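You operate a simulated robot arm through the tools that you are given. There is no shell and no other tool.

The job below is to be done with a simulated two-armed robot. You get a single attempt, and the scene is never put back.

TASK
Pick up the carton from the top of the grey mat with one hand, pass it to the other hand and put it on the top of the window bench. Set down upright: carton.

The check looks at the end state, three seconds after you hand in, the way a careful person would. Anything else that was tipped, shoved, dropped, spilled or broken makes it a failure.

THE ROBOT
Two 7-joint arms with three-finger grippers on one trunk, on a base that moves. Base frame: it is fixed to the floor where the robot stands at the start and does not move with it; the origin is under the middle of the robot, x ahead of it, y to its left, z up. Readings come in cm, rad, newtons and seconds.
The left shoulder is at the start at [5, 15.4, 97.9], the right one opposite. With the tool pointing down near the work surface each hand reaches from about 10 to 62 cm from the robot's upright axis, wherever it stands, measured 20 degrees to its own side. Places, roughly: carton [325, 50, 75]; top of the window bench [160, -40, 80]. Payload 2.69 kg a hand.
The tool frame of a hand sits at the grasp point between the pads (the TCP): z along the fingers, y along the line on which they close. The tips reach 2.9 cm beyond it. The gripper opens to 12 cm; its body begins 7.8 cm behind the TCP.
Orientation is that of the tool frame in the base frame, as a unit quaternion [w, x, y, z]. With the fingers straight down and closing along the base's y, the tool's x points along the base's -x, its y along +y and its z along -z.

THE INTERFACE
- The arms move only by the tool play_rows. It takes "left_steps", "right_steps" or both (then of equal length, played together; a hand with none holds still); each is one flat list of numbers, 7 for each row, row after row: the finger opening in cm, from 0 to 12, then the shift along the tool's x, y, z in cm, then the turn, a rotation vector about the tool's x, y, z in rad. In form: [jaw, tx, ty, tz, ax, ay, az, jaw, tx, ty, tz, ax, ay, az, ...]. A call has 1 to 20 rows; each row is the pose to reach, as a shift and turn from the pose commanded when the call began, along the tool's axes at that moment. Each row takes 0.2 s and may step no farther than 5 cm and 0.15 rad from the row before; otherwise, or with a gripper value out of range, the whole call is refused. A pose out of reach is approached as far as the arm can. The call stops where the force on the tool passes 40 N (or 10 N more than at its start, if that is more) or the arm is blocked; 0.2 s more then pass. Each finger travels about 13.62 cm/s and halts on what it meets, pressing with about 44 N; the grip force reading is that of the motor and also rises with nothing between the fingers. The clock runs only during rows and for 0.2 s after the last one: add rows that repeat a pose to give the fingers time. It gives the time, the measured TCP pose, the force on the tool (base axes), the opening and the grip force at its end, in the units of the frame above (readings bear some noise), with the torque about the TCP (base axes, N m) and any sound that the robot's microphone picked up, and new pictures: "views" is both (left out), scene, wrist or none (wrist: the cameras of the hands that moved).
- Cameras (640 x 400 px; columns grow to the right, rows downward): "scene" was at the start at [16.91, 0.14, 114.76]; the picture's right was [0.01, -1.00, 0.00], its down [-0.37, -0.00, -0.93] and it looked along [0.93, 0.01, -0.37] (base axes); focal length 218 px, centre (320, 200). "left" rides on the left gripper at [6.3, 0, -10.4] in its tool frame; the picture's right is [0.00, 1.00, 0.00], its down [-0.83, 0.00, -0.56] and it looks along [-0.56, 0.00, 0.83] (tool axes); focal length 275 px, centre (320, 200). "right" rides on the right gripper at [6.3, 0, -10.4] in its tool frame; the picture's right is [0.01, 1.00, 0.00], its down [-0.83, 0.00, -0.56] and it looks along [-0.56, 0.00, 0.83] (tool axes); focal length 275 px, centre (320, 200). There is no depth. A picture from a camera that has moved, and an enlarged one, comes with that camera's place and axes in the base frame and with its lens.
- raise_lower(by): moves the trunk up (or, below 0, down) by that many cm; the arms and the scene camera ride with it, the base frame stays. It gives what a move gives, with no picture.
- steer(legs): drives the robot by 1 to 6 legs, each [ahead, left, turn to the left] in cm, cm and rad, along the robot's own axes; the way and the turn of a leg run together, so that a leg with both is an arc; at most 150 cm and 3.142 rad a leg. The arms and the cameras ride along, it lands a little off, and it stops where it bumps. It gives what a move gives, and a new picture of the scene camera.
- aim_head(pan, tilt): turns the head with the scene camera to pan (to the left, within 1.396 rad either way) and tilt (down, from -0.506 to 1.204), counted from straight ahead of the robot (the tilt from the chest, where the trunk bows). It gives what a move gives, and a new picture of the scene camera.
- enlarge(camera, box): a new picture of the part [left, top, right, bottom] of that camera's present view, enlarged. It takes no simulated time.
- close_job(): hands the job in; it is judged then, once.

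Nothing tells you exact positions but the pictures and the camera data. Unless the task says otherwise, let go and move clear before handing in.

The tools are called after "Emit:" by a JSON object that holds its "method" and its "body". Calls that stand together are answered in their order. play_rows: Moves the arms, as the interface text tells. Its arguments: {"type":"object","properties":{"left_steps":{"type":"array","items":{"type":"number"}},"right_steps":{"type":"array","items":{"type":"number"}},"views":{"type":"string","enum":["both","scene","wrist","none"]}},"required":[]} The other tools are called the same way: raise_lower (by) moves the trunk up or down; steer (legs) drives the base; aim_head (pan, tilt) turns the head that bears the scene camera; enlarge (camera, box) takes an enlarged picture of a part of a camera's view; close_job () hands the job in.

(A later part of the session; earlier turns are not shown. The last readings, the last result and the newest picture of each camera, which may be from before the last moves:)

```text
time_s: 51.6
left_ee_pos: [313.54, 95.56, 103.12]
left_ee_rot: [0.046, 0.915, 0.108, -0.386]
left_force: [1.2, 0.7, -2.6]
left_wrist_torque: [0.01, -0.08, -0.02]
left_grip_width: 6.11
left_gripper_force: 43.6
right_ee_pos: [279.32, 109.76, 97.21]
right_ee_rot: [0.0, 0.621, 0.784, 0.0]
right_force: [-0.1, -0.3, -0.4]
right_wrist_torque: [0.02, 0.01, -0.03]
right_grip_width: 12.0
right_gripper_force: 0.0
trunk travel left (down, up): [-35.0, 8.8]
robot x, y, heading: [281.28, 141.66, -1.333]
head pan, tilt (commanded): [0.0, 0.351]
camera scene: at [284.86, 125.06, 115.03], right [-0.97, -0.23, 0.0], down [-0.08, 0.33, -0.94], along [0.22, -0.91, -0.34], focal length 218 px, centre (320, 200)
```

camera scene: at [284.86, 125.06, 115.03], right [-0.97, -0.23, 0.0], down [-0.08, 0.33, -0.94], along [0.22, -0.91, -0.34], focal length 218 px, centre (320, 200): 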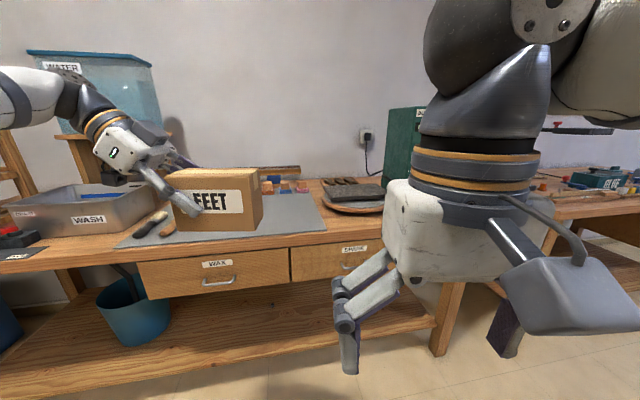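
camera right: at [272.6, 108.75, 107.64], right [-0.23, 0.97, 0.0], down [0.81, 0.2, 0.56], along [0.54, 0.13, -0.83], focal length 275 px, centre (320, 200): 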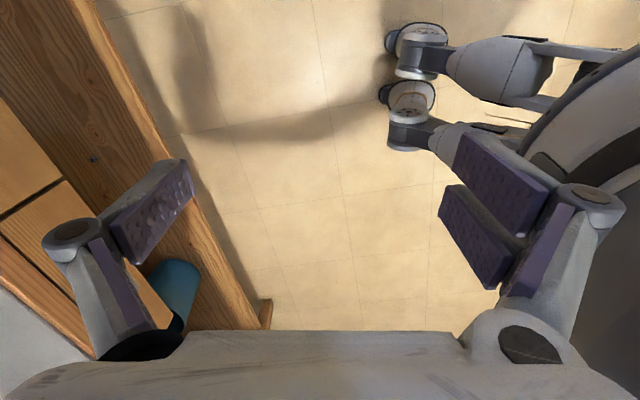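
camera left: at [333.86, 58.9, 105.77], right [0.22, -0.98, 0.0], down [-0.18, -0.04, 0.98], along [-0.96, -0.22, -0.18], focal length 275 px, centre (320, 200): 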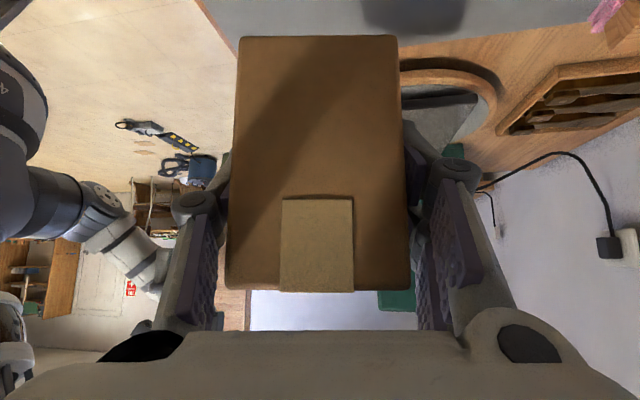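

The arm follows again in the original yaw. Now I'll move it forward and to the right while yawing the other way (fingers closing front-to-back, camera on the inner side).

Emit:
{"method": "play_rows", "body": {"right_steps": [12, -2, -1, 0, 0, 0, 0, 12, -4, -2, 0, 0, 0, 0, 12, -6, -4, 0, 0, 0, 0, 12, -8, -6, 0, 0, 0, 0, 12, -9, -7, 0, 0, 0, 0.142, 12, -10, -8, 0, 0, 0, 0.285, 12, -10, -8, 0, 0, 0, 0.428, 12, -10, -8, 0, 0, 0, 0.571, 12, -10, -8, 0, 0, 0, 0.714, 12, -10, -8, 0, 0, 0, 0.857, 12, -10, -8, 0, 0, 0, 1.0, 12, -10, -8, 0, 0, 0, 1.142, 12, -10, -8, 0, 0, 0, 1.285, 12, -10, -8, 0, 0, 0, 1.428, 12, -10, -8, 0, 0, 0, 1.571, 12, -10, -8, 0, 0, 0, 1.571], "views": "both"}}

```text
time_s: 55.0
left_ee_pos: [313.48, 95.6, 102.98]
left_ee_rot: [0.046, 0.915, 0.108, -0.386]
left_force: [0.6, -0.2, -2.0]
left_wrist_torque: [0.02, -0.12, -0.02]
left_grip_width: 6.16
left_gripper_force: 43.3
right_ee_pos: [273.72, 98.23, 97.18]
right_ee_rot: [0.0, 0.993, 0.115, 0.0]
right_force: [0.3, 0.6, -0.6]
right_wrist_torque: [0.01, 0.01, -0.03]
right_grip_width: 12.0
right_gripper_force: 0.0
trunk travel left (down, up): [-35.0, 8.8]
robot x, y, heading: [280.95, 141.62, -1.342]
head pan, tilt (commanded): [0.0, 0.351]
camera scene: at [284.86, 125.06, 115.03], right [-0.97, -0.23, 0.0], down [-0.08, 0.33, -0.94], along [0.22, -0.91, -0.34], focal length 218 px, centre (320, 200)
camera right: at [279.9, 99.72, 107.65], right [0.23, -0.97, 0.0], down [-0.81, -0.19, 0.56], along [-0.54, -0.13, -0.83], focal length 275 px, centre (320, 200)
```

scene: 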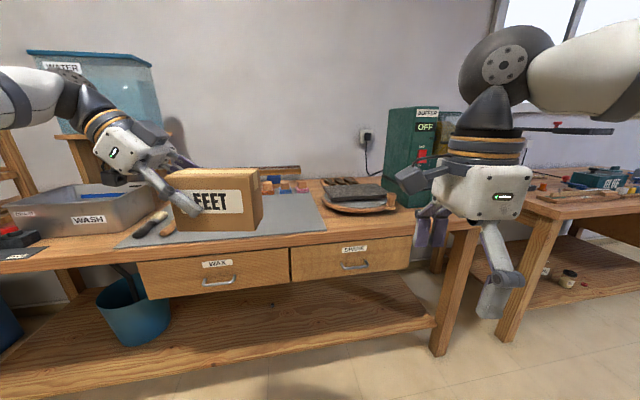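
right: 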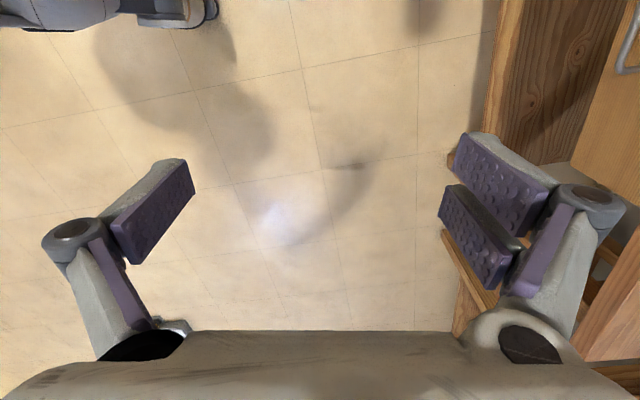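

Yawed this way, the right arm reaches fine. I'll bring the left hand with the carton toward the middle, and bring the right hand, tilted slightly outward, to a pre-grasp point on the carton's right.

Emit:
{"method": "play_rows", "body": {"left_steps": [2, -0.76, -0.5, 1.68, 0, 0, 0, 2, -1.52, -1.0, 3.36, 0, 0, 0, 2, -2.29, -1.54, 5.05, 0, 0, 0, 2, -3.05, -2.05, 6.73, 0, 0, 0, 2, -3.81, -2.56, 8.41, 0, 0, 0, 2, -4.57, -3.07, 10.1, 0, 0, 0, 2, -5.34, -3.6, 11.78, 0, 0, 0, 2, -6.1, -4.1, 13.46, 0, 0, 0, 2, -6.1, -4.1, 13.46, 0, 0, 0], "right_steps": [12, 0.4, 0.9, -0.7, 0, 0.05, 0, 12, 0.9, 1.8, -1.45, 0, 0.1, 0, 12, 1.3, 2.8, -2.2, 0, 0.15, 0, 12, 1.75, 3.7, -2.9, 0, 0.2, 0, 12, 2.2, 4.6, -3.6, 0, 0.25, 0, 12, 2.6, 5.5, -4.35, 0, 0.3, 0, 12, 3.05, 6.5, -5.1, 0, 0.35, 0, 12, 3.5, 7.4, -5.8, 0, 0.35, 0, 12, 3.5, 7.4, -5.8, 0, 0.35, 0], "views": "both"}}

```text
time_s: 57.0
left_ee_pos: [298.97, 96.36, 97.92]
left_ee_rot: [0.046, 0.915, 0.107, -0.386]
left_force: [-0.6, 0.2, -3.1]
left_wrist_torque: [0.0, -0.07, 0.0]
left_grip_width: 6.15
left_gripper_force: 44.1
right_ee_pos: [278.9, 91.76, 102.97]
right_ee_rot: [-0.02, 0.978, 0.115, 0.173]
right_force: [-0.1, -0.1, -0.1]
right_wrist_torque: [0.0, -0.03, 0.02]
right_grip_width: 12.0
right_gripper_force: 0.1
trunk travel left (down, up): [-35.0, 8.8]
robot x, y, heading: [280.98, 141.84, -1.333]
head pan, tilt (commanded): [0.0, 0.351]
camera scene: at [284.86, 125.07, 115.04], right [-0.97, -0.23, 0.0], down [-0.08, 0.33, -0.94], along [0.22, -0.91, -0.34], focal length 218 px, centre (320, 200)
camera right: at [281.2, 92.36, 114.93], right [0.24, -0.97, 0.0], down [-0.94, -0.23, 0.24], along [-0.23, -0.06, -0.97], focal length 275 px, centre (320, 200)
camera left: at [310.54, 99.07, 100.67], right [0.23, -0.97, 0.0], down [-0.18, -0.04, 0.98], along [-0.96, -0.23, -0.18], focal length 275 px, centre (320, 200)
```

scene: 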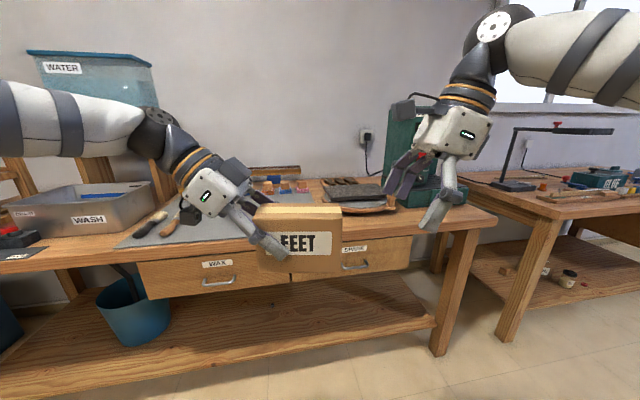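
right: 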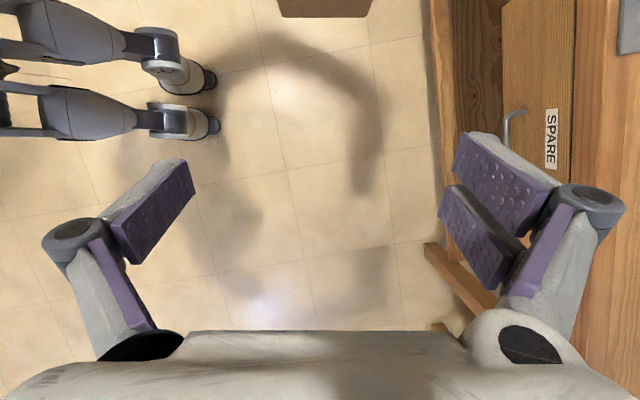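
left: 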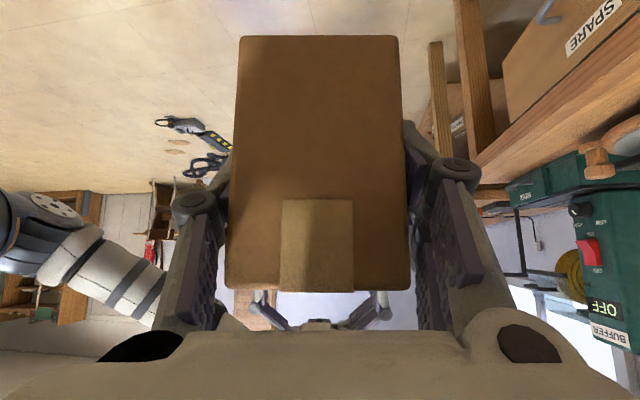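

Both hands look aligned with the carton (right-hand fingers appear symmetric in the left wrist view). I'll slide the right hand's open fingers over the carton's right part and check before closing.

Emit:
{"method": "play_rows", "body": {"right_steps": [12, 1.04, 0.02, 0.92, 0, 0, 0, 12, 2.08, 0.03, 1.83, 0, 0, 0, 12, 3.11, 0.05, 2.75, 0, 0, 0, 12, 4.15, 0.06, 3.67, 0, 0, 0, 12, 5.19, 0.08, 4.58, 0, 0, 0, 12, 6.23, 0.09, 5.5, 0, 0, 0, 12, 7.27, 0.1, 6.42, 0, 0, 0, 12, 8.3, 0.12, 7.34, 0, 0, 0, 12, 9.34, 0.13, 8.25, 0, 0, 0, 12, 10.38, 0.15, 9.17, 0, 0, 0, 12, 10.38, 0.15, 9.17, 0, 0, 0], "views": "both"}}

Emit:
{"method": "enlarge", "body": {"camera": "left", "box": [0, 0, 640, 400]}}

```text
time_s: 59.4
left_ee_pos: [299.03, 96.35, 97.97]
left_ee_rot: [0.046, 0.915, 0.108, -0.387]
left_force: [0.5, 0.1, -2.3]
left_wrist_torque: [0.07, -0.1, -0.01]
left_grip_width: 6.15
left_gripper_force: 43.9
right_ee_pos: [291.58, 94.59, 97.96]
right_ee_rot: [-0.02, 0.978, 0.113, 0.174]
right_force: [-0.3, -0.8, -0.3]
right_wrist_torque: [0.01, -0.02, -0.01]
right_grip_width: 11.98
right_gripper_force: 0.1
trunk travel left (down, up): [-35.0, 8.8]
robot x, y, heading: [281.08, 141.44, -1.341]
head pan, tilt (commanded): [0.0, 0.351]
camera scene: at [284.85, 125.06, 115.04], right [-0.97, -0.23, 0.0], down [-0.08, 0.33, -0.94], along [0.22, -0.91, -0.34], focal length 218 px, centre (320, 200)
camera right: at [293.88, 95.21, 109.88], right [0.23, -0.97, 0.0], down [-0.94, -0.23, 0.24], along [-0.23, -0.06, -0.97], focal length 275 px, centre (320, 200)
```

scene: 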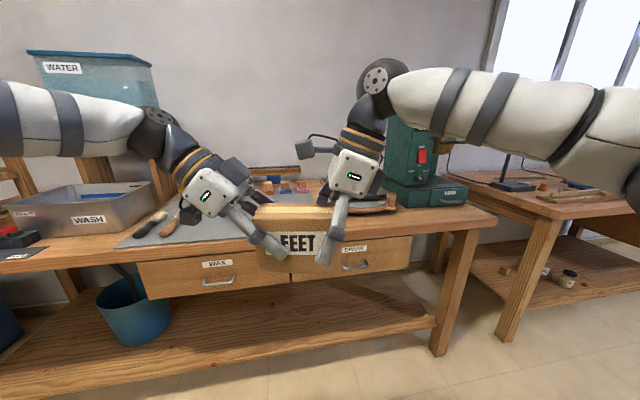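
right: 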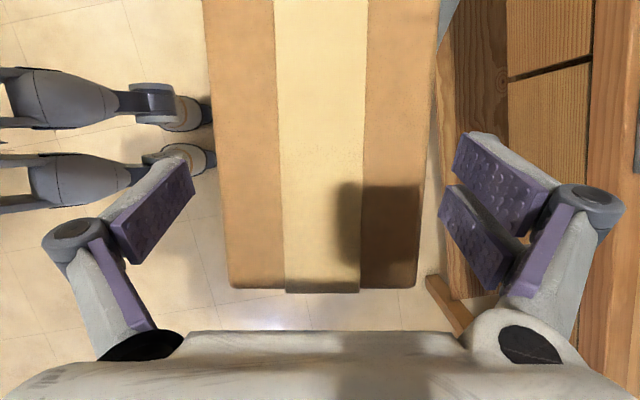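

```text
1.00 times, centred on (320, 200) of left (not enlarged: the box is as wide or as high as the picture)
camera zoom: at [310.56, 99.06, 100.68], right [0.23, -0.97, 0.0], down [-0.18, -0.04, 0.98], along [-0.96, -0.23, -0.18], focal length 275 px, centre (320, 200)
```

zoom: 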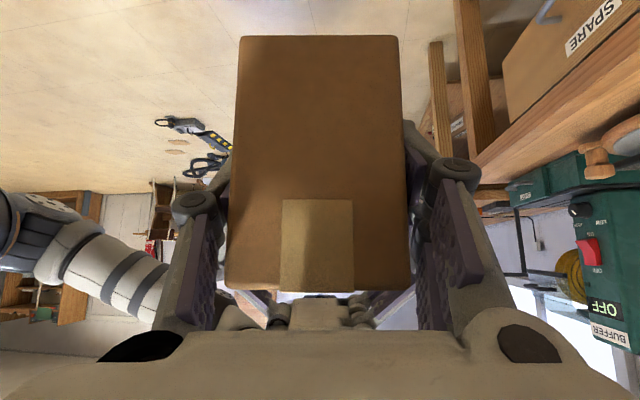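

The right hand straddles the carton's right part with room to spare. I'll close the right hand now, with the left one still holding.

Emit:
{"method": "play_rows", "body": {"right_steps": [9, 0, 0, 0, 0, 0, 0, 7, 0, 0, 0, 0, 0, 0, 4, 0, 0, 0, 0, 0, 0, 2, 0, 0, 0, 0, 0, 0, 2, 0, 0, 0, 0, 0, 0, 2, 0, 0, 0, 0, 0, 0], "views": "both"}}

```text
time_s: 60.8
left_ee_pos: [299.0, 96.39, 97.88]
left_ee_rot: [0.045, 0.915, 0.107, -0.387]
left_force: [-0.6, 7.5, -3.4]
left_wrist_torque: [0.49, -0.09, -0.85]
left_grip_width: 6.14
left_gripper_force: 44.1
right_ee_pos: [291.62, 94.63, 97.84]
right_ee_rot: [-0.019, 0.978, 0.114, 0.173]
right_force: [0.6, -7.5, 1.2]
right_wrist_torque: [-0.48, -0.04, 0.27]
right_grip_width: 6.15
right_gripper_force: 44.5
trunk travel left (down, up): [-35.0, 8.8]
robot x, y, heading: [280.73, 141.68, -1.34]
head pan, tilt (commanded): [0.0, 0.351]
camera scene: at [284.86, 125.06, 115.04], right [-0.97, -0.23, 0.0], down [-0.08, 0.33, -0.94], along [0.22, -0.91, -0.34], focal length 218 px, centre (320, 200)
camera right: at [293.86, 95.18, 109.89], right [0.23, -0.97, 0.0], down [-0.94, -0.23, 0.24], along [-0.23, -0.06, -0.97], focal length 275 px, centre (320, 200)
```

scene: 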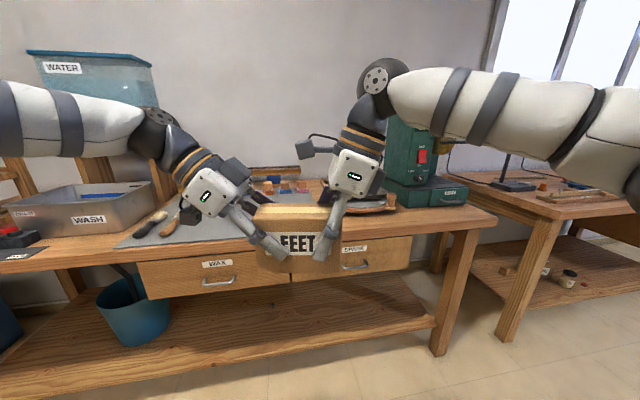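
right: 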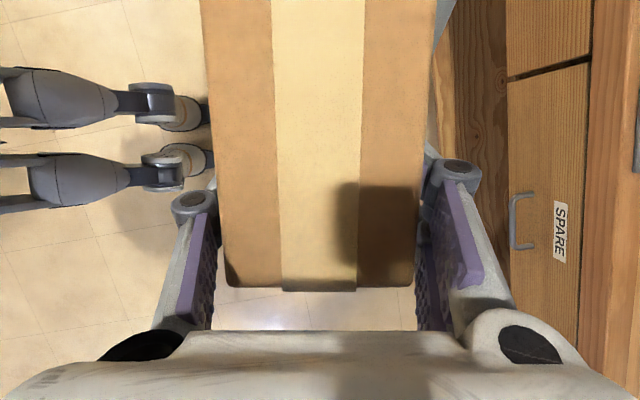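

Both hands hold the carton firmly with only a small internal force. I'll open the left hand and check that the right hand keeps it.

Emit:
{"method": "play_rows", "body": {"left_steps": [5, 0, 0, 0, 0, 0, 0, 7, 0, 0, 0, 0, 0, 0, 9, 0, 0, 0, 0, 0, 0, 12, 0, 0, 0, 0, 0, 0, 12, 0, 0, 0, 0, 0, 0], "views": "both"}}

```text
time_s: 62.0
left_ee_pos: [298.97, 96.51, 98.02]
left_ee_rot: [0.045, 0.915, 0.107, -0.387]
left_force: [0.0, -0.7, -0.2]
left_wrist_torque: [0.01, -0.01, -0.03]
left_grip_width: 11.99
left_gripper_force: 0.1
right_ee_pos: [291.63, 94.59, 97.91]
right_ee_rot: [-0.019, 0.978, 0.115, 0.174]
right_force: [-0.2, -0.3, 0.1]
right_wrist_torque: [-0.04, 0.11, 0.0]
right_grip_width: 6.15
right_gripper_force: 44.0
trunk travel left (down, up): [-35.0, 8.8]
robot x, y, heading: [281.09, 141.47, -1.338]
head pan, tilt (commanded): [0.0, 0.351]
camera scene: at [284.86, 125.06, 115.04], right [-0.97, -0.23, 0.0], down [-0.08, 0.33, -0.94], along [0.22, -0.91, -0.34], focal length 218 px, centre (320, 200)
camera left: at [310.57, 99.05, 100.68], right [0.23, -0.97, 0.0], down [-0.18, -0.04, 0.98], along [-0.96, -0.23, -0.18], focal length 275 px, centre (320, 200)
```

scene: 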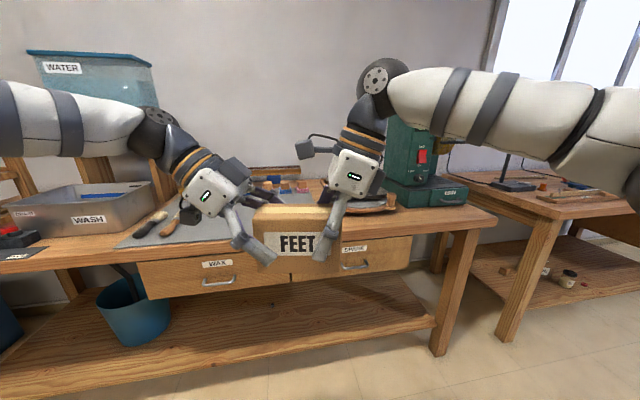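
left: 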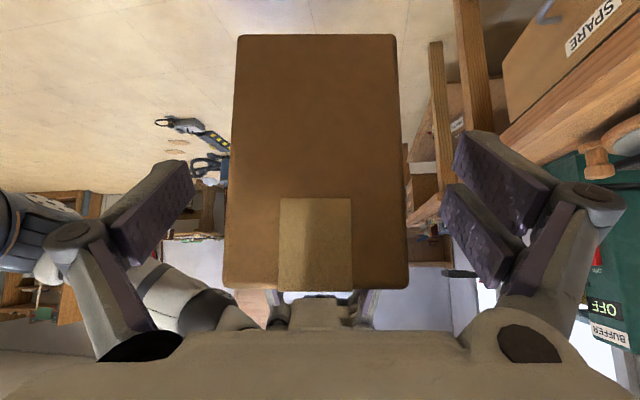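

The right hand alone now holds the carton, unmoved. I'll withdraw the left hand along its own axis, up and to the left.

Emit:
{"method": "play_rows", "body": {"left_steps": [12, 0, 0, -2, 0, 0, 0, 12, 0, 0, -4, 0, 0, 0, 12, 0, 0, -6.5, 0, 0, 0, 12, 0, 0, -9, 0, 0, 0, 12, 0, 0, -11.5, 0, 0, 0, 12, 0, 0, -14, 0, 0, 0, 12, 0, 0, -16, 0, 0, 0, 12, 0, 0, -16, 0, 0, 0], "views": "both"}}

```text
time_s: 63.8
left_ee_pos: [310.21, 99.04, 109.13]
left_ee_rot: [0.045, 0.915, 0.108, -0.387]
left_force: [0.6, 0.2, -0.6]
left_wrist_torque: [0.01, 0.0, 0.03]
left_grip_width: 11.99
left_gripper_force: 0.0
right_ee_pos: [291.52, 94.65, 97.86]
right_ee_rot: [-0.02, 0.978, 0.114, 0.173]
right_force: [0.3, -0.2, 0.6]
right_wrist_torque: [-0.03, 0.09, 0.0]
right_grip_width: 6.14
right_gripper_force: 44.1
trunk travel left (down, up): [-35.0, 8.8]
robot x, y, heading: [280.82, 141.37, -1.337]
head pan, tilt (commanded): [0.0, 0.351]
camera scene: at [284.86, 125.06, 115.03], right [-0.97, -0.23, 0.0], down [-0.08, 0.33, -0.94], along [0.22, -0.91, -0.34], focal length 218 px, centre (320, 200)
camera left: at [321.78, 101.67, 111.97], right [0.23, -0.97, 0.0], down [-0.18, -0.04, 0.98], along [-0.96, -0.23, -0.18], focal length 275 px, centre (320, 200)
```

scene: 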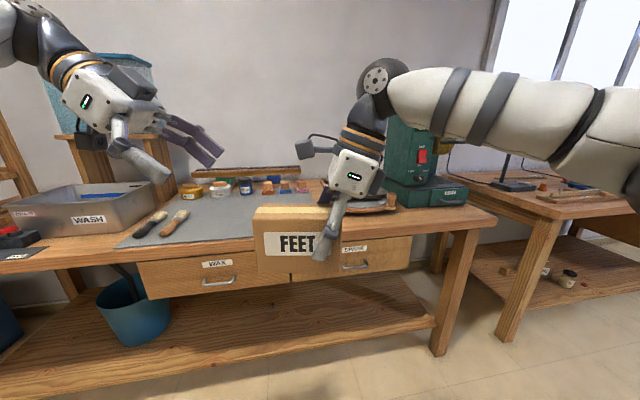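
left: 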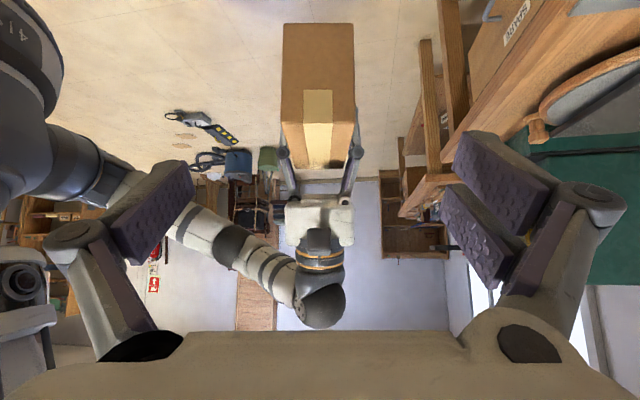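

The handover is done: the right hand holds the carton upright and level. I'll tuck the left hand (untilt and pull back), then drive to the window bench.

Emit:
{"method": "play_rows", "body": {"left_steps": [12, 0, -1.5, 0, 0, 0.1, 0, 12, 0, -3, 0, 0, 0.2, 0, 12, 0, -4.5, 0, 0, 0.3, 0, 12, 0, -6, 0, 0, 0.4, 0, 12, 0, -7.5, 0, 0, 0.5, 0, 12, 0, -9, 0, 0, 0.6, 0, 12, 0, -10.5, 0, 0, 0.7, 0, 12, 0, -12, 0, 0, 0.8, 0, 12, 0, -12, 0, 0, 0.8, 0], "views": "scene"}}

```text
time_s: 65.8
left_ee_pos: [307.39, 110.72, 109.19]
left_ee_rot: [0.0, 0.993, 0.117, 0.001]
left_force: [1.0, 0.2, -0.4]
left_wrist_torque: [0.01, 0.0, 0.01]
left_grip_width: 12.0
left_gripper_force: 0.1
right_ee_pos: [291.45, 94.64, 97.89]
right_ee_rot: [-0.02, 0.978, 0.115, 0.173]
right_force: [0.2, -0.6, -0.6]
right_wrist_torque: [-0.02, 0.1, 0.0]
right_grip_width: 6.16
right_gripper_force: 44.0
trunk travel left (down, up): [-35.0, 8.8]
robot x, y, heading: [280.9, 142.01, -1.338]
head pan, tilt (commanded): [0.0, 0.351]
camera scene: at [284.87, 125.06, 115.03], right [-0.97, -0.23, 0.0], down [-0.08, 0.33, -0.94], along [0.22, -0.91, -0.34], focal length 218 px, centre (320, 200)
```

scene: 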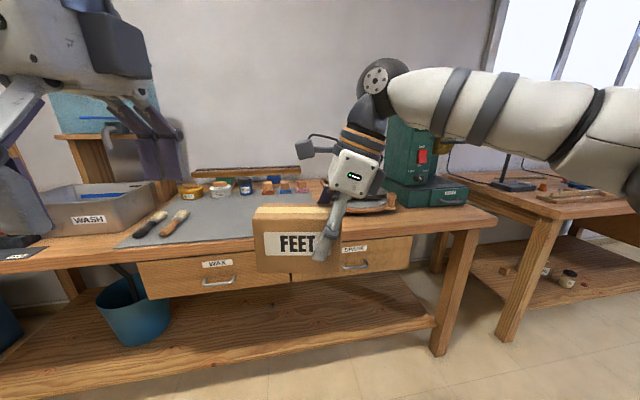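

The left hand is untilted and back. I'll drive along the benches to the window bench, staying about 60 cm from the edge.

Emit:
{"method": "steer", "body": {"legs": [[0, 0, 0.14], [20, 0, 0], [0, -120, 0]]}}

```text
time_s: 77.0
left_ee_pos: [209.27, 51.84, 109.14]
left_ee_rot: [-0.001, 0.98, 0.197, 0.0]
left_force: [0.2, 0.5, 0.9]
left_wrist_torque: [0.01, 0.02, -0.01]
left_grip_width: 12.03
left_gripper_force: 0.1
right_ee_pos: [196.32, 33.27, 97.86]
right_ee_rot: [-0.034, 0.965, 0.194, 0.17]
right_force: [-0.3, -0.6, -2.4]
right_wrist_torque: [-0.03, 0.04, -0.01]
right_grip_width: 6.14
right_gripper_force: 44.0
trunk travel left (down, up): [-35.0, 8.8]
robot x, y, heading: [178.28, 77.94, -1.176]
head pan, tilt (commanded): [0.0, 0.351]
camera scene: at [184.72, 62.34, 115.04], right [-0.92, -0.39, 0.0], down [-0.13, 0.32, -0.94], along [0.36, -0.87, -0.34], focal length 218 px, centre (320, 200)
```

scene: 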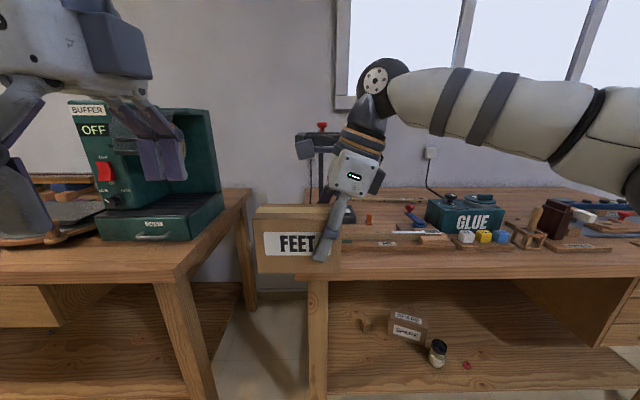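

I'm now at the left end of the window bench, edge about 60 cm ahead. I'll continue right a bit and look over the whole bench top.

Emit:
{"method": "steer", "body": {"legs": [[0, -50, 0]]}}

Emit:
{"method": "aim_head", "body": {"pan": -0.1, "tilt": 0.5}}

```text
time_s: 81.3
left_ee_pos: [163.07, 32.42, 109.14]
left_ee_rot: [-0.001, 0.981, 0.194, -0.001]
left_force: [0.4, -0.4, 0.8]
left_wrist_torque: [0.01, -0.02, -0.02]
left_grip_width: 11.99
left_gripper_force: 0.0
right_ee_pos: [149.88, 14.04, 97.9]
right_ee_rot: [-0.035, 0.966, 0.192, 0.171]
right_force: [-0.1, 0.0, -2.9]
right_wrist_torque: [-0.03, 0.09, 0.0]
right_grip_width: 6.15
right_gripper_force: 43.9
trunk travel left (down, up): [-35.0, 8.8]
robot x, y, heading: [132.2, 58.79, -1.177]
head pan, tilt (commanded): [0.0, 0.351]
camera scene: at [138.49, 43.05, 115.04], right [-0.92, -0.38, 0.0], down [-0.13, 0.32, -0.94], along [0.36, -0.87, -0.34], focal length 218 px, centre (320, 200)
```

scene: 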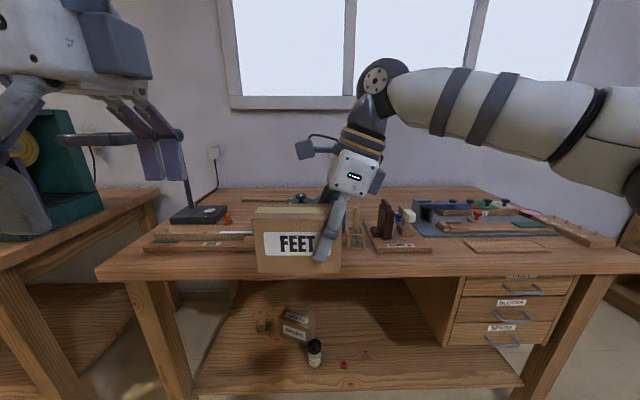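

```text
time_s: 82.0
left_ee_pos: [163.07, 32.32, 109.17]
left_ee_rot: [0.001, 0.981, 0.196, 0.0]
left_force: [-0.1, -0.5, -0.1]
left_wrist_torque: [-0.02, 0.01, 0.01]
left_grip_width: 11.99
left_gripper_force: 0.1
right_ee_pos: [149.96, 14.01, 97.97]
right_ee_rot: [-0.034, 0.966, 0.192, 0.17]
right_force: [-0.4, -0.3, -1.5]
right_wrist_torque: [-0.03, 0.1, -0.01]
right_grip_width: 6.14
right_gripper_force: 44.1
trunk travel left (down, up): [-35.0, 8.8]
robot x, y, heading: [132.15, 59.03, -1.176]
head pan, tilt (commanded): [-0.099, 0.499]
camera scene: at [137.57, 42.95, 113.67], right [-0.96, -0.29, 0.0], down [-0.14, 0.46, -0.88], along [0.25, -0.84, -0.48], focal length 218 px, centre (320, 200)
```

scene: 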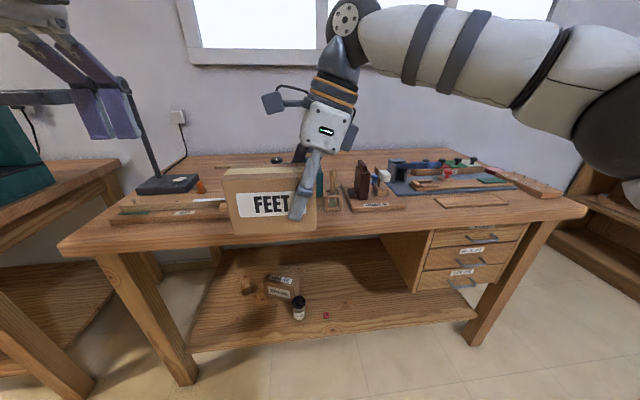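

Emit:
{"method": "enlarge", "body": {"camera": "scene", "box": [340, 130, 600, 292]}}

Emit:
{"method": "enlarge", "body": {"camera": "scene", "box": [50, 80, 350, 268]}}

Emit:
{"method": "enlarge", "body": {"camera": "right", "box": [0, 0, 640, 400]}}

Emit:
{"method": "enlarge", "body": {"camera": "left", "box": [0, 0, 640, 400]}}

```text
2.46 times, centred on (470, 211) of scene
camera zoom: at [137.57, 42.95, 113.67], right [-0.96, -0.29, 0.0], down [-0.14, 0.46, -0.88], along [0.25, -0.84, -0.48], focal length 537 px, centre (-49, 173)
```

zoom: 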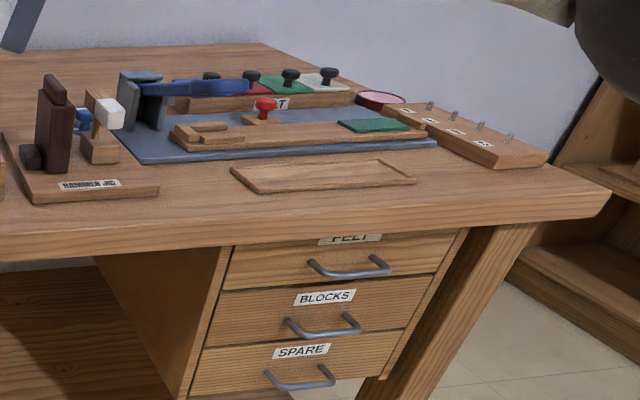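

```text
2.13 times, centred on (200, 174) of scene
camera zoom: at [137.57, 42.95, 113.67], right [-0.96, -0.29, 0.0], down [-0.14, 0.46, -0.88], along [0.25, -0.84, -0.48], focal length 464 px, centre (575, 255)
```

zoom: 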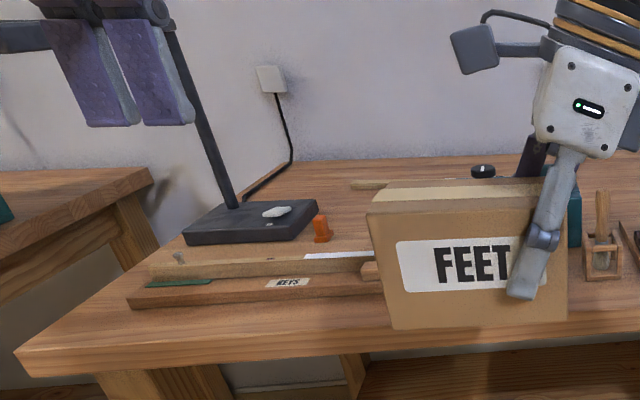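

```text
1.00 times, centred on (320, 200) of right (not enlarged: the box is as wide or as high as the picture)
camera zoom: at [152.14, 15.0, 109.87], right [0.39, -0.92, 0.0], down [-0.9, -0.37, 0.24], along [-0.22, -0.09, -0.97], focal length 275 px, centre (320, 200)
```

zoom: 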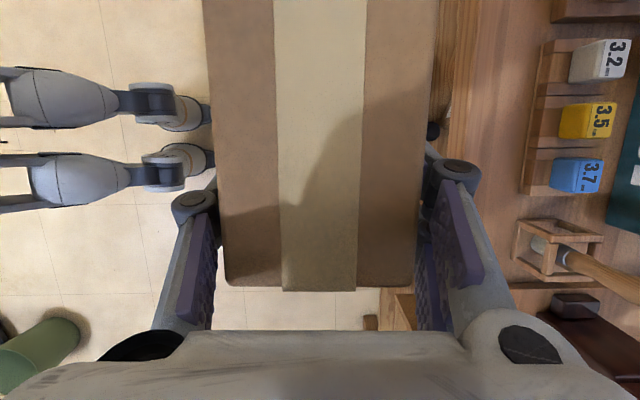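

```text
1.00 times, centred on (320, 200) of left (not enlarged: the box is as wide or as high as the picture)
camera zoom: at [168.9, 34.84, 119.57], right [0.38, -0.93, 0.0], down [-0.77, -0.31, 0.56], along [-0.51, -0.21, -0.83], focal length 275 px, centre (320, 200)
```

zoom: 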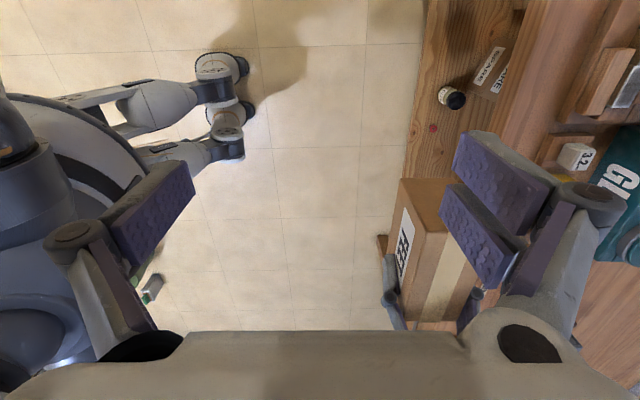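

The front strip of the window bench is only about 7 cm deep and cluttered behind it, but in the first picture the back-right area near the bench's right end looked empty. I'll drive around toward the right end, turn partway and inspect that area.

Emit:
{"method": "steer", "body": {"legs": [[0, -130, 0], [0, 0, 0.976]]}}

Emit:
{"method": "aim_head", "body": {"pan": -0.2, "tilt": 0.4}}

```text
time_s: 94.5
left_ee_pos: [53.4, 21.43, 109.07]
left_ee_rot: [0.0, 0.783, 0.622, 0.001]
left_force: [0.5, 0.4, -0.8]
left_wrist_torque: [-0.01, 0.0, -0.01]
left_grip_width: 12.0
left_gripper_force: 0.1
right_ee_pos: [60.68, 0.12, 98.0]
right_ee_rot: [-0.109, 0.772, 0.612, 0.137]
right_force: [-1.2, -0.1, -2.0]
right_wrist_torque: [-0.08, -0.03, -0.03]
right_grip_width: 6.19
right_gripper_force: 43.9
trunk travel left (down, up): [-35.0, 8.8]
robot x, y, heading: [14.0, 11.85, -0.23]
head pan, tilt (commanded): [-0.099, 0.499]
camera scene: at [29.99, 6.95, 113.67], right [-0.32, -0.95, 0.0], down [-0.45, 0.15, -0.88], along [0.83, -0.28, -0.48], focal length 218 px, centre (320, 200)
```

scene: 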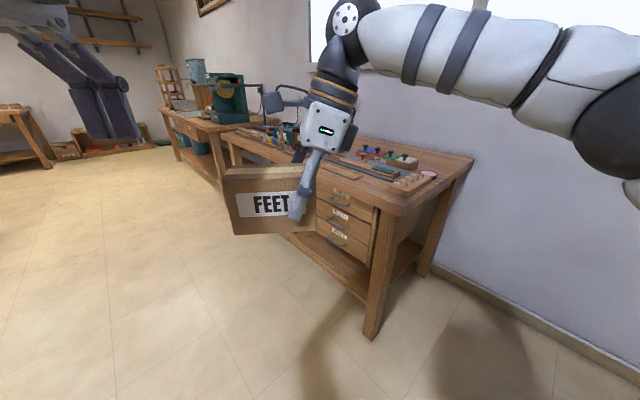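

```text
time_s: 95.2
left_ee_pos: [53.42, 21.51, 109.15]
left_ee_rot: [0.0, 0.784, 0.621, 0.001]
left_force: [-1.2, -0.3, 0.5]
left_wrist_torque: [-0.03, 0.01, 0.01]
left_grip_width: 12.0
left_gripper_force: 0.0
right_ee_pos: [60.72, 0.04, 97.99]
right_ee_rot: [-0.108, 0.772, 0.611, 0.137]
right_force: [0.5, 0.2, -2.1]
right_wrist_torque: [-0.08, 0.05, 0.01]
right_grip_width: 6.13
right_gripper_force: 44.4
trunk travel left (down, up): [-35.0, 8.8]
robot x, y, heading: [13.92, 11.76, -0.228]
head pan, tilt (commanded): [-0.201, 0.4]
camera scene: at [29.8, 6.03, 114.58], right [-0.42, -0.91, 0.0], down [-0.35, 0.16, -0.92], along [0.84, -0.38, -0.39], focal length 218 px, centre (320, 200)
```

scene: 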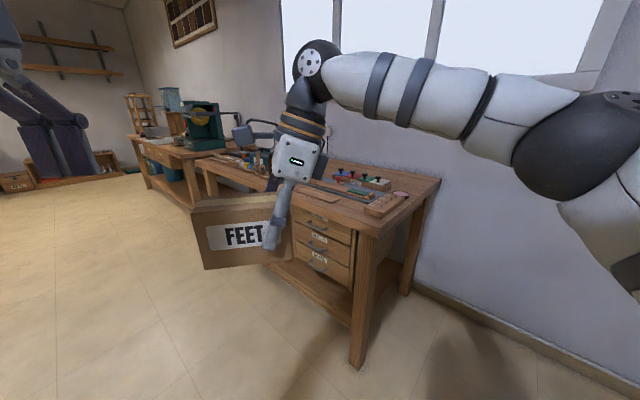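

Emit:
{"method": "enlarge", "body": {"camera": "scene", "box": [300, 140, 460, 240]}}

```text
4.00 times, centred on (380, 190) of scene
camera zoom: at [29.8, 6.03, 114.58], right [-0.42, -0.91, 0.0], down [-0.35, 0.16, -0.92], along [0.84, -0.38, -0.39], focal length 872 px, centre (80, 240)
```

zoom: 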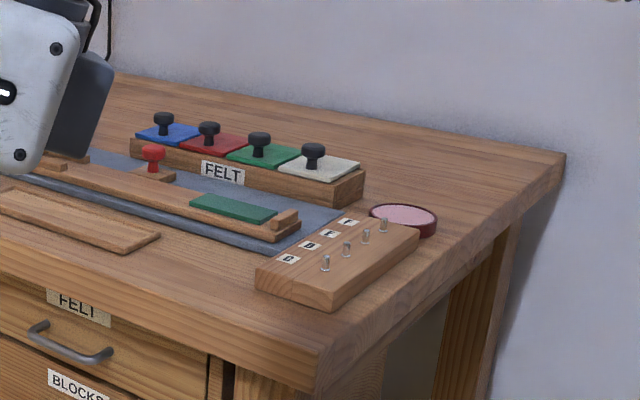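

From here the right end is clear: behind the FELT block and the pink disc, the back part of the bench top (depth about 40–66 cm from the front edge) is empty. I'll raise the trunk for clearance and approach the right-front corner of the bench diagonally.

Emit:
{"method": "raise_lower", "body": {"by": 8.5}}

Emit:
{"method": "steer", "body": {"legs": [[0, 0, -0.107], [0, -43, 0], [30, 0, 0]]}}

Emit:
{"method": "aim_head", "body": {"pan": 0.0, "tilt": 0.6}}

```text
time_s: 96.4
left_ee_pos: [53.41, 21.36, 117.53]
left_ee_rot: [-0.002, 0.784, 0.621, -0.001]
left_force: [0.4, 0.5, -0.4]
left_wrist_torque: [0.03, 0.04, -0.01]
left_grip_width: 12.0
left_gripper_force: 0.0
right_ee_pos: [60.72, 0.06, 106.25]
right_ee_rot: [-0.108, 0.773, 0.611, 0.135]
right_force: [0.3, -0.2, -2.9]
right_wrist_torque: [-0.09, 0.05, -0.03]
right_grip_width: 6.17
right_gripper_force: 44.3
trunk travel left (down, up): [-43.5, 0.3]
robot x, y, heading: [13.79, 11.3, -0.228]
head pan, tilt (commanded): [-0.201, 0.4]
```

```text
time_s: 102.4
left_ee_pos: [67.81, -32.85, 117.72]
left_ee_rot: [0.0, 0.813, 0.582, 0.0]
left_force: [0.8, -0.4, -0.2]
left_wrist_torque: [0.02, 0.03, 0.02]
left_grip_width: 12.01
left_gripper_force: 0.1
right_ee_pos: [73.02, -54.87, 106.45]
right_ee_rot: [-0.102, 0.8, 0.573, 0.142]
right_force: [-0.4, 0.0, -1.7]
right_wrist_torque: [-0.09, 0.02, 0.0]
right_grip_width: 6.14
right_gripper_force: 44.3
trunk travel left (down, up): [-43.5, 0.3]
robot x, y, heading: [27.61, -38.83, -0.326]
head pan, tilt (commanded): [-0.201, 0.4]
camera scene: at [36.08, -43.67, 124.39], right [-0.5, -0.86, 0.0], down [-0.34, 0.2, -0.92], along [0.8, -0.46, -0.39], focal length 218 px, centre (320, 200)
```

scene: 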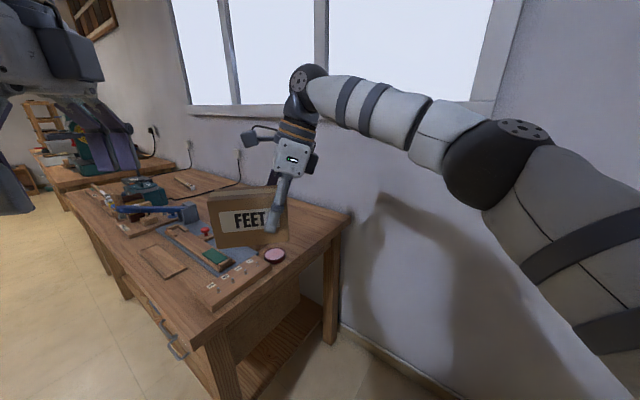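

```text
time_s: 103.2
left_ee_pos: [67.76, -32.94, 117.57]
left_ee_rot: [0.0, 0.813, 0.582, 0.0]
left_force: [0.0, 0.4, -0.8]
left_wrist_torque: [-0.02, -0.02, -0.02]
left_grip_width: 12.01
left_gripper_force: 0.0
right_ee_pos: [72.88, -54.86, 106.37]
right_ee_rot: [-0.102, 0.801, 0.573, 0.141]
right_force: [0.0, 0.3, -3.3]
right_wrist_torque: [-0.06, 0.05, -0.02]
right_grip_width: 6.16
right_gripper_force: 43.6
trunk travel left (down, up): [-43.5, 0.3]
robot x, y, heading: [27.7, -39.03, -0.327]
head pan, tilt (commanded): [0.0, 0.6]
camera scene: at [36.4, -41.83, 122.57], right [-0.32, -0.95, 0.0], down [-0.53, 0.18, -0.83], along [0.78, -0.27, -0.56], focal length 218 px, centre (320, 200)
```

scene: 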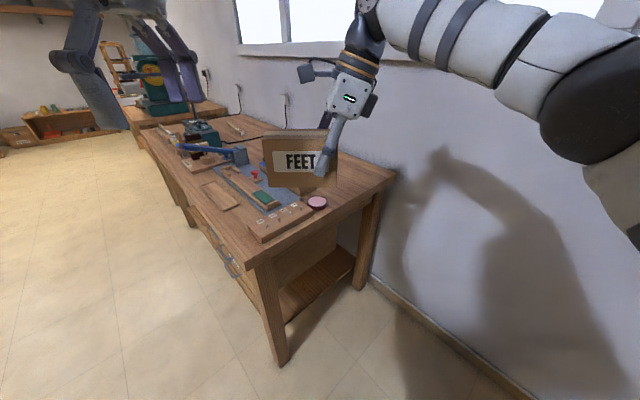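

The bench's right-back area is empty apart from the pink disc and FELT block, which lie nearer the front. I'll drive forward about 28 cm and slightly right, so the target spot near (106, -76) comes within the right hand's reach.

Emit:
{"method": "steer", "body": {"legs": [[14, 0, 0], [14, -4, 0]]}}

```text
time_s: 105.4
left_ee_pos: [93.03, -45.67, 117.7]
left_ee_rot: [0.0, 0.812, 0.583, 0.0]
left_force: [-0.4, 0.2, 0.6]
left_wrist_torque: [0.04, 0.08, 0.01]
left_grip_width: 12.02
left_gripper_force: 0.1
right_ee_pos: [98.18, -67.66, 106.43]
right_ee_rot: [-0.101, 0.8, 0.574, 0.141]
right_force: [1.2, -1.0, -2.9]
right_wrist_torque: [-0.06, 0.07, 0.01]
right_grip_width: 6.15
right_gripper_force: 44.0
trunk travel left (down, up): [-43.5, 0.3]
robot x, y, heading: [52.71, -51.75, -0.327]
head pan, tilt (commanded): [0.0, 0.6]
camera scene: at [61.67, -54.67, 122.57], right [-0.32, -0.95, 0.0], down [-0.54, 0.18, -0.82], along [0.78, -0.26, -0.57], focal length 218 px, centre (320, 200)
```

scene: 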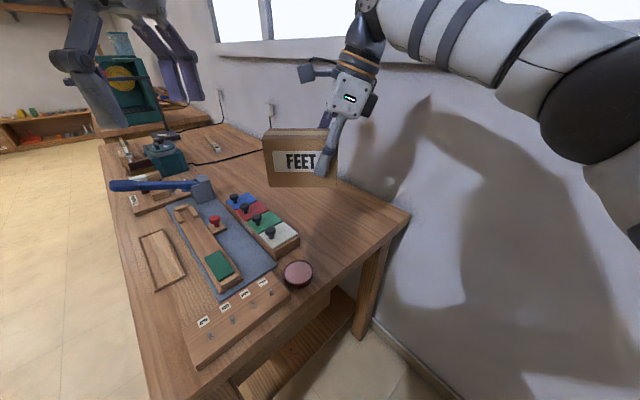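

The target area behind the pink disc and FELT block looks clear, and the wall is still well away from the elbow. I'll drive a few more centimetres forward and right, then move the hand over the spot.

Emit:
{"method": "steer", "body": {"legs": [[5, -3, 0]]}}

Emit:
{"method": "play_rows", "body": {"right_steps": [2, -0.94, 0.8, -0.34, 0, 0, 0, 2, -1.88, 1.6, -0.69, 0, 0, 0, 2, -2.82, 2.5, -1.03, 0, 0, 0, 2, -3.76, 3.3, -1.37, 0, 0, 0, 2, -4.7, 4.1, -1.71, 0, 0, 0, 2, -5.64, 5, -2.06, 0, 0, 0, 2, -5.64, 5, -2.06, 0, 0, 0], "views": "both"}}

```text
time_s: 106.4
left_ee_pos: [96.92, -50.34, 117.65]
left_ee_rot: [0.0, 0.813, 0.582, 0.0]
left_force: [0.1, 0.7, -0.2]
left_wrist_torque: [0.03, -0.01, 0.0]
left_grip_width: 12.02
left_gripper_force: 0.1
right_ee_pos: [101.89, -72.2, 106.39]
right_ee_rot: [-0.101, 0.801, 0.572, 0.142]
right_force: [0.2, -0.9, -2.3]
right_wrist_torque: [-0.05, 0.03, 0.01]
right_grip_width: 6.18
right_gripper_force: 44.6
trunk travel left (down, up): [-43.5, 0.3]
robot x, y, heading: [56.4, -55.97, -0.328]
head pan, tilt (commanded): [0.0, 0.6]
camera scene: at [65.44, -59.13, 122.57], right [-0.32, -0.95, 0.0], down [-0.54, 0.18, -0.82], along [0.78, -0.27, -0.57], focal length 218 px, centre (320, 200)
```

scene: 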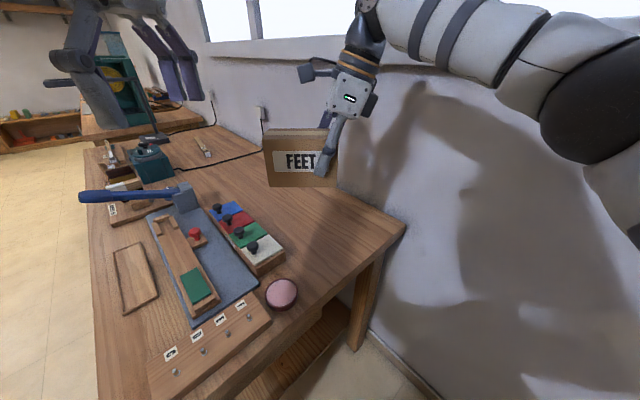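

```text
time_s: 108.0
left_ee_pos: [96.76, -50.21, 117.62]
left_ee_rot: [0.0, 0.812, 0.583, -0.001]
left_force: [-0.1, -0.6, 0.3]
left_wrist_torque: [0.0, 0.01, 0.03]
left_grip_width: 12.02
left_gripper_force: 0.0
right_ee_pos: [104.05, -79.15, 106.45]
right_ee_rot: [-0.102, 0.8, 0.574, 0.142]
right_force: [-0.4, 0.9, -1.8]
right_wrist_torque: [-0.06, 0.03, 0.0]
right_grip_width: 6.14
right_gripper_force: 44.2
right hand out of reach, approached as far as the arm can: row 6, 7
trunk travel left (down, up): [-43.5, 0.3]
robot x, y, heading: [56.43, -55.91, -0.326]
head pan, tilt (commanded): [0.0, 0.6]
camera scene: at [65.39, -59.08, 122.57], right [-0.32, -0.95, 0.0], down [-0.53, 0.18, -0.82], along [0.78, -0.27, -0.57], focal length 218 px, centre (320, 200)
camera right: at [104.76, -76.97, 118.28], right [0.95, -0.32, 0.0], down [-0.31, -0.92, 0.24], along [-0.07, -0.23, -0.97], focal length 275 px, centre (320, 200)
```

scene: 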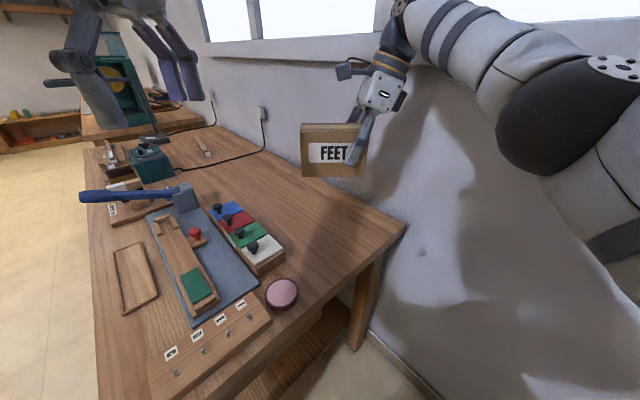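
right: 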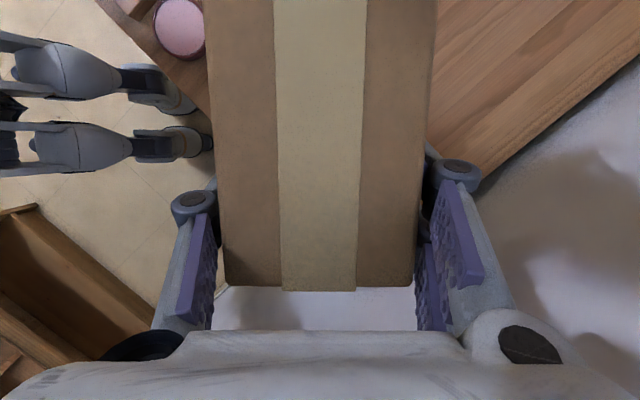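

The carton is above the spot, with about 3–5 cm to the bench's right edge; I want a bit more margin, so I'll shift the base a little inward, then lower the trunk most of the way.

Emit:
{"method": "steer", "body": {"legs": [[3, 2.5, 0]]}}

Emit:
{"method": "raise_lower", "body": {"by": -10}}

Emit:
{"method": "aim_head", "body": {"pan": -0.05, "tilt": 0.6}}

Emit:
{"method": "enlarge", "body": {"camera": "right", "box": [0, 0, 640, 400]}}

```text
time_s: 108.9
left_ee_pos: [100.41, -48.75, 117.75]
left_ee_rot: [0.0, 0.813, 0.582, -0.001]
left_force: [1.1, 0.7, -0.5]
left_wrist_torque: [0.04, 0.03, -0.02]
left_grip_width: 12.0
left_gripper_force: 0.0
right_ee_pos: [107.65, -77.74, 106.36]
right_ee_rot: [-0.1, 0.801, 0.573, 0.142]
right_force: [0.4, 0.6, -3.4]
right_wrist_torque: [-0.09, 0.04, -0.01]
right_grip_width: 6.16
right_gripper_force: 44.1
trunk travel left (down, up): [-43.5, 0.3]
robot x, y, heading: [60.22, -54.95, -0.327]
head pan, tilt (commanded): [0.0, 0.6]
camera scene: at [69.07, -57.64, 122.57], right [-0.32, -0.95, 0.0], down [-0.54, 0.18, -0.82], along [0.78, -0.27, -0.57], focal length 218 px, centre (320, 200)
```

scene: 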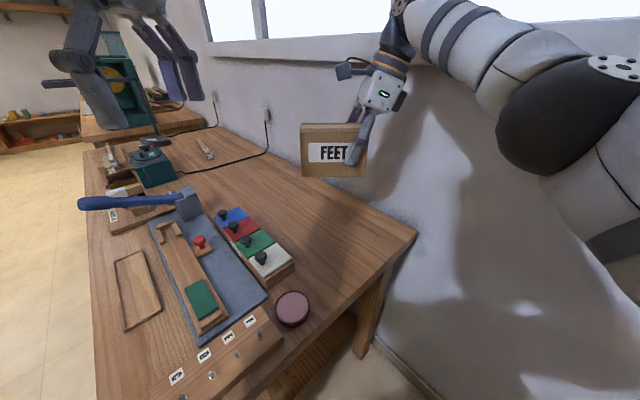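

```text
time_s: 110.2
left_ee_pos: [100.7, -48.82, 107.01]
left_ee_rot: [-0.006, 0.813, 0.582, -0.005]
left_force: [0.0, 0.2, 0.0]
left_wrist_torque: [-0.03, -0.01, 0.0]
left_grip_width: 11.99
left_gripper_force: 0.1
right_ee_pos: [107.58, -77.81, 96.47]
right_ee_rot: [-0.102, 0.8, 0.573, 0.142]
right_force: [-1.3, 0.0, -2.1]
right_wrist_torque: [-0.1, 0.0, 0.04]
right_grip_width: 6.14
right_gripper_force: 43.8
trunk travel left (down, up): [-33.5, 10.3]
robot x, y, heading: [60.58, -54.72, -0.328]
head pan, tilt (commanded): [0.0, 0.6]
```

```text
time_s: 110.8
left_ee_pos: [100.82, -48.91, 106.99]
left_ee_rot: [-0.007, 0.813, 0.582, -0.006]
left_force: [-0.1, 0.8, -0.2]
left_wrist_torque: [0.01, -0.02, 0.0]
left_grip_width: 11.97
left_gripper_force: 0.0
right_ee_pos: [107.74, -77.83, 96.36]
right_ee_rot: [-0.1, 0.801, 0.573, 0.141]
right_force: [0.1, 0.0, -2.2]
right_wrist_torque: [-0.13, 0.07, -0.03]
right_grip_width: 6.14
right_gripper_force: 43.8
trunk travel left (down, up): [-33.5, 10.3]
robot x, y, heading: [60.26, -54.85, -0.329]
head pan, tilt (commanded): [-0.051, 0.6]
camera scene: at [76.17, -60.61, 111.06], right [-0.37, -0.93, 0.0], down [-0.52, 0.21, -0.82], along [0.77, -0.31, -0.57], focal length 218 px, centre (320, 200)
```

scene: 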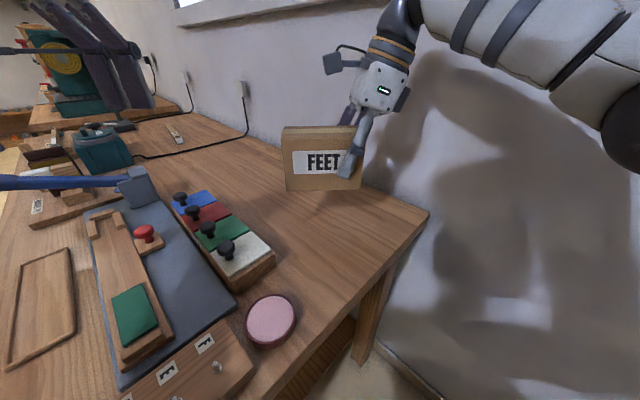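

```text
1.00 times, centred on (320, 200) of right (not enlarged: the box is as wide or as high as the picture)
camera zoom: at [108.36, -75.59, 108.3], right [0.95, -0.32, 0.0], down [-0.31, -0.92, 0.24], along [-0.07, -0.23, -0.97], focal length 275 px, centre (320, 200)
```

zoom: 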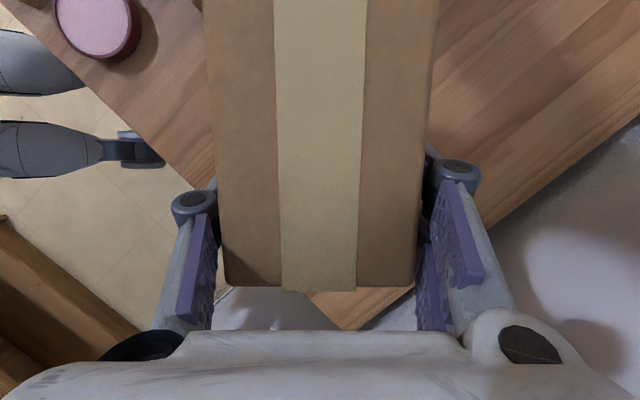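

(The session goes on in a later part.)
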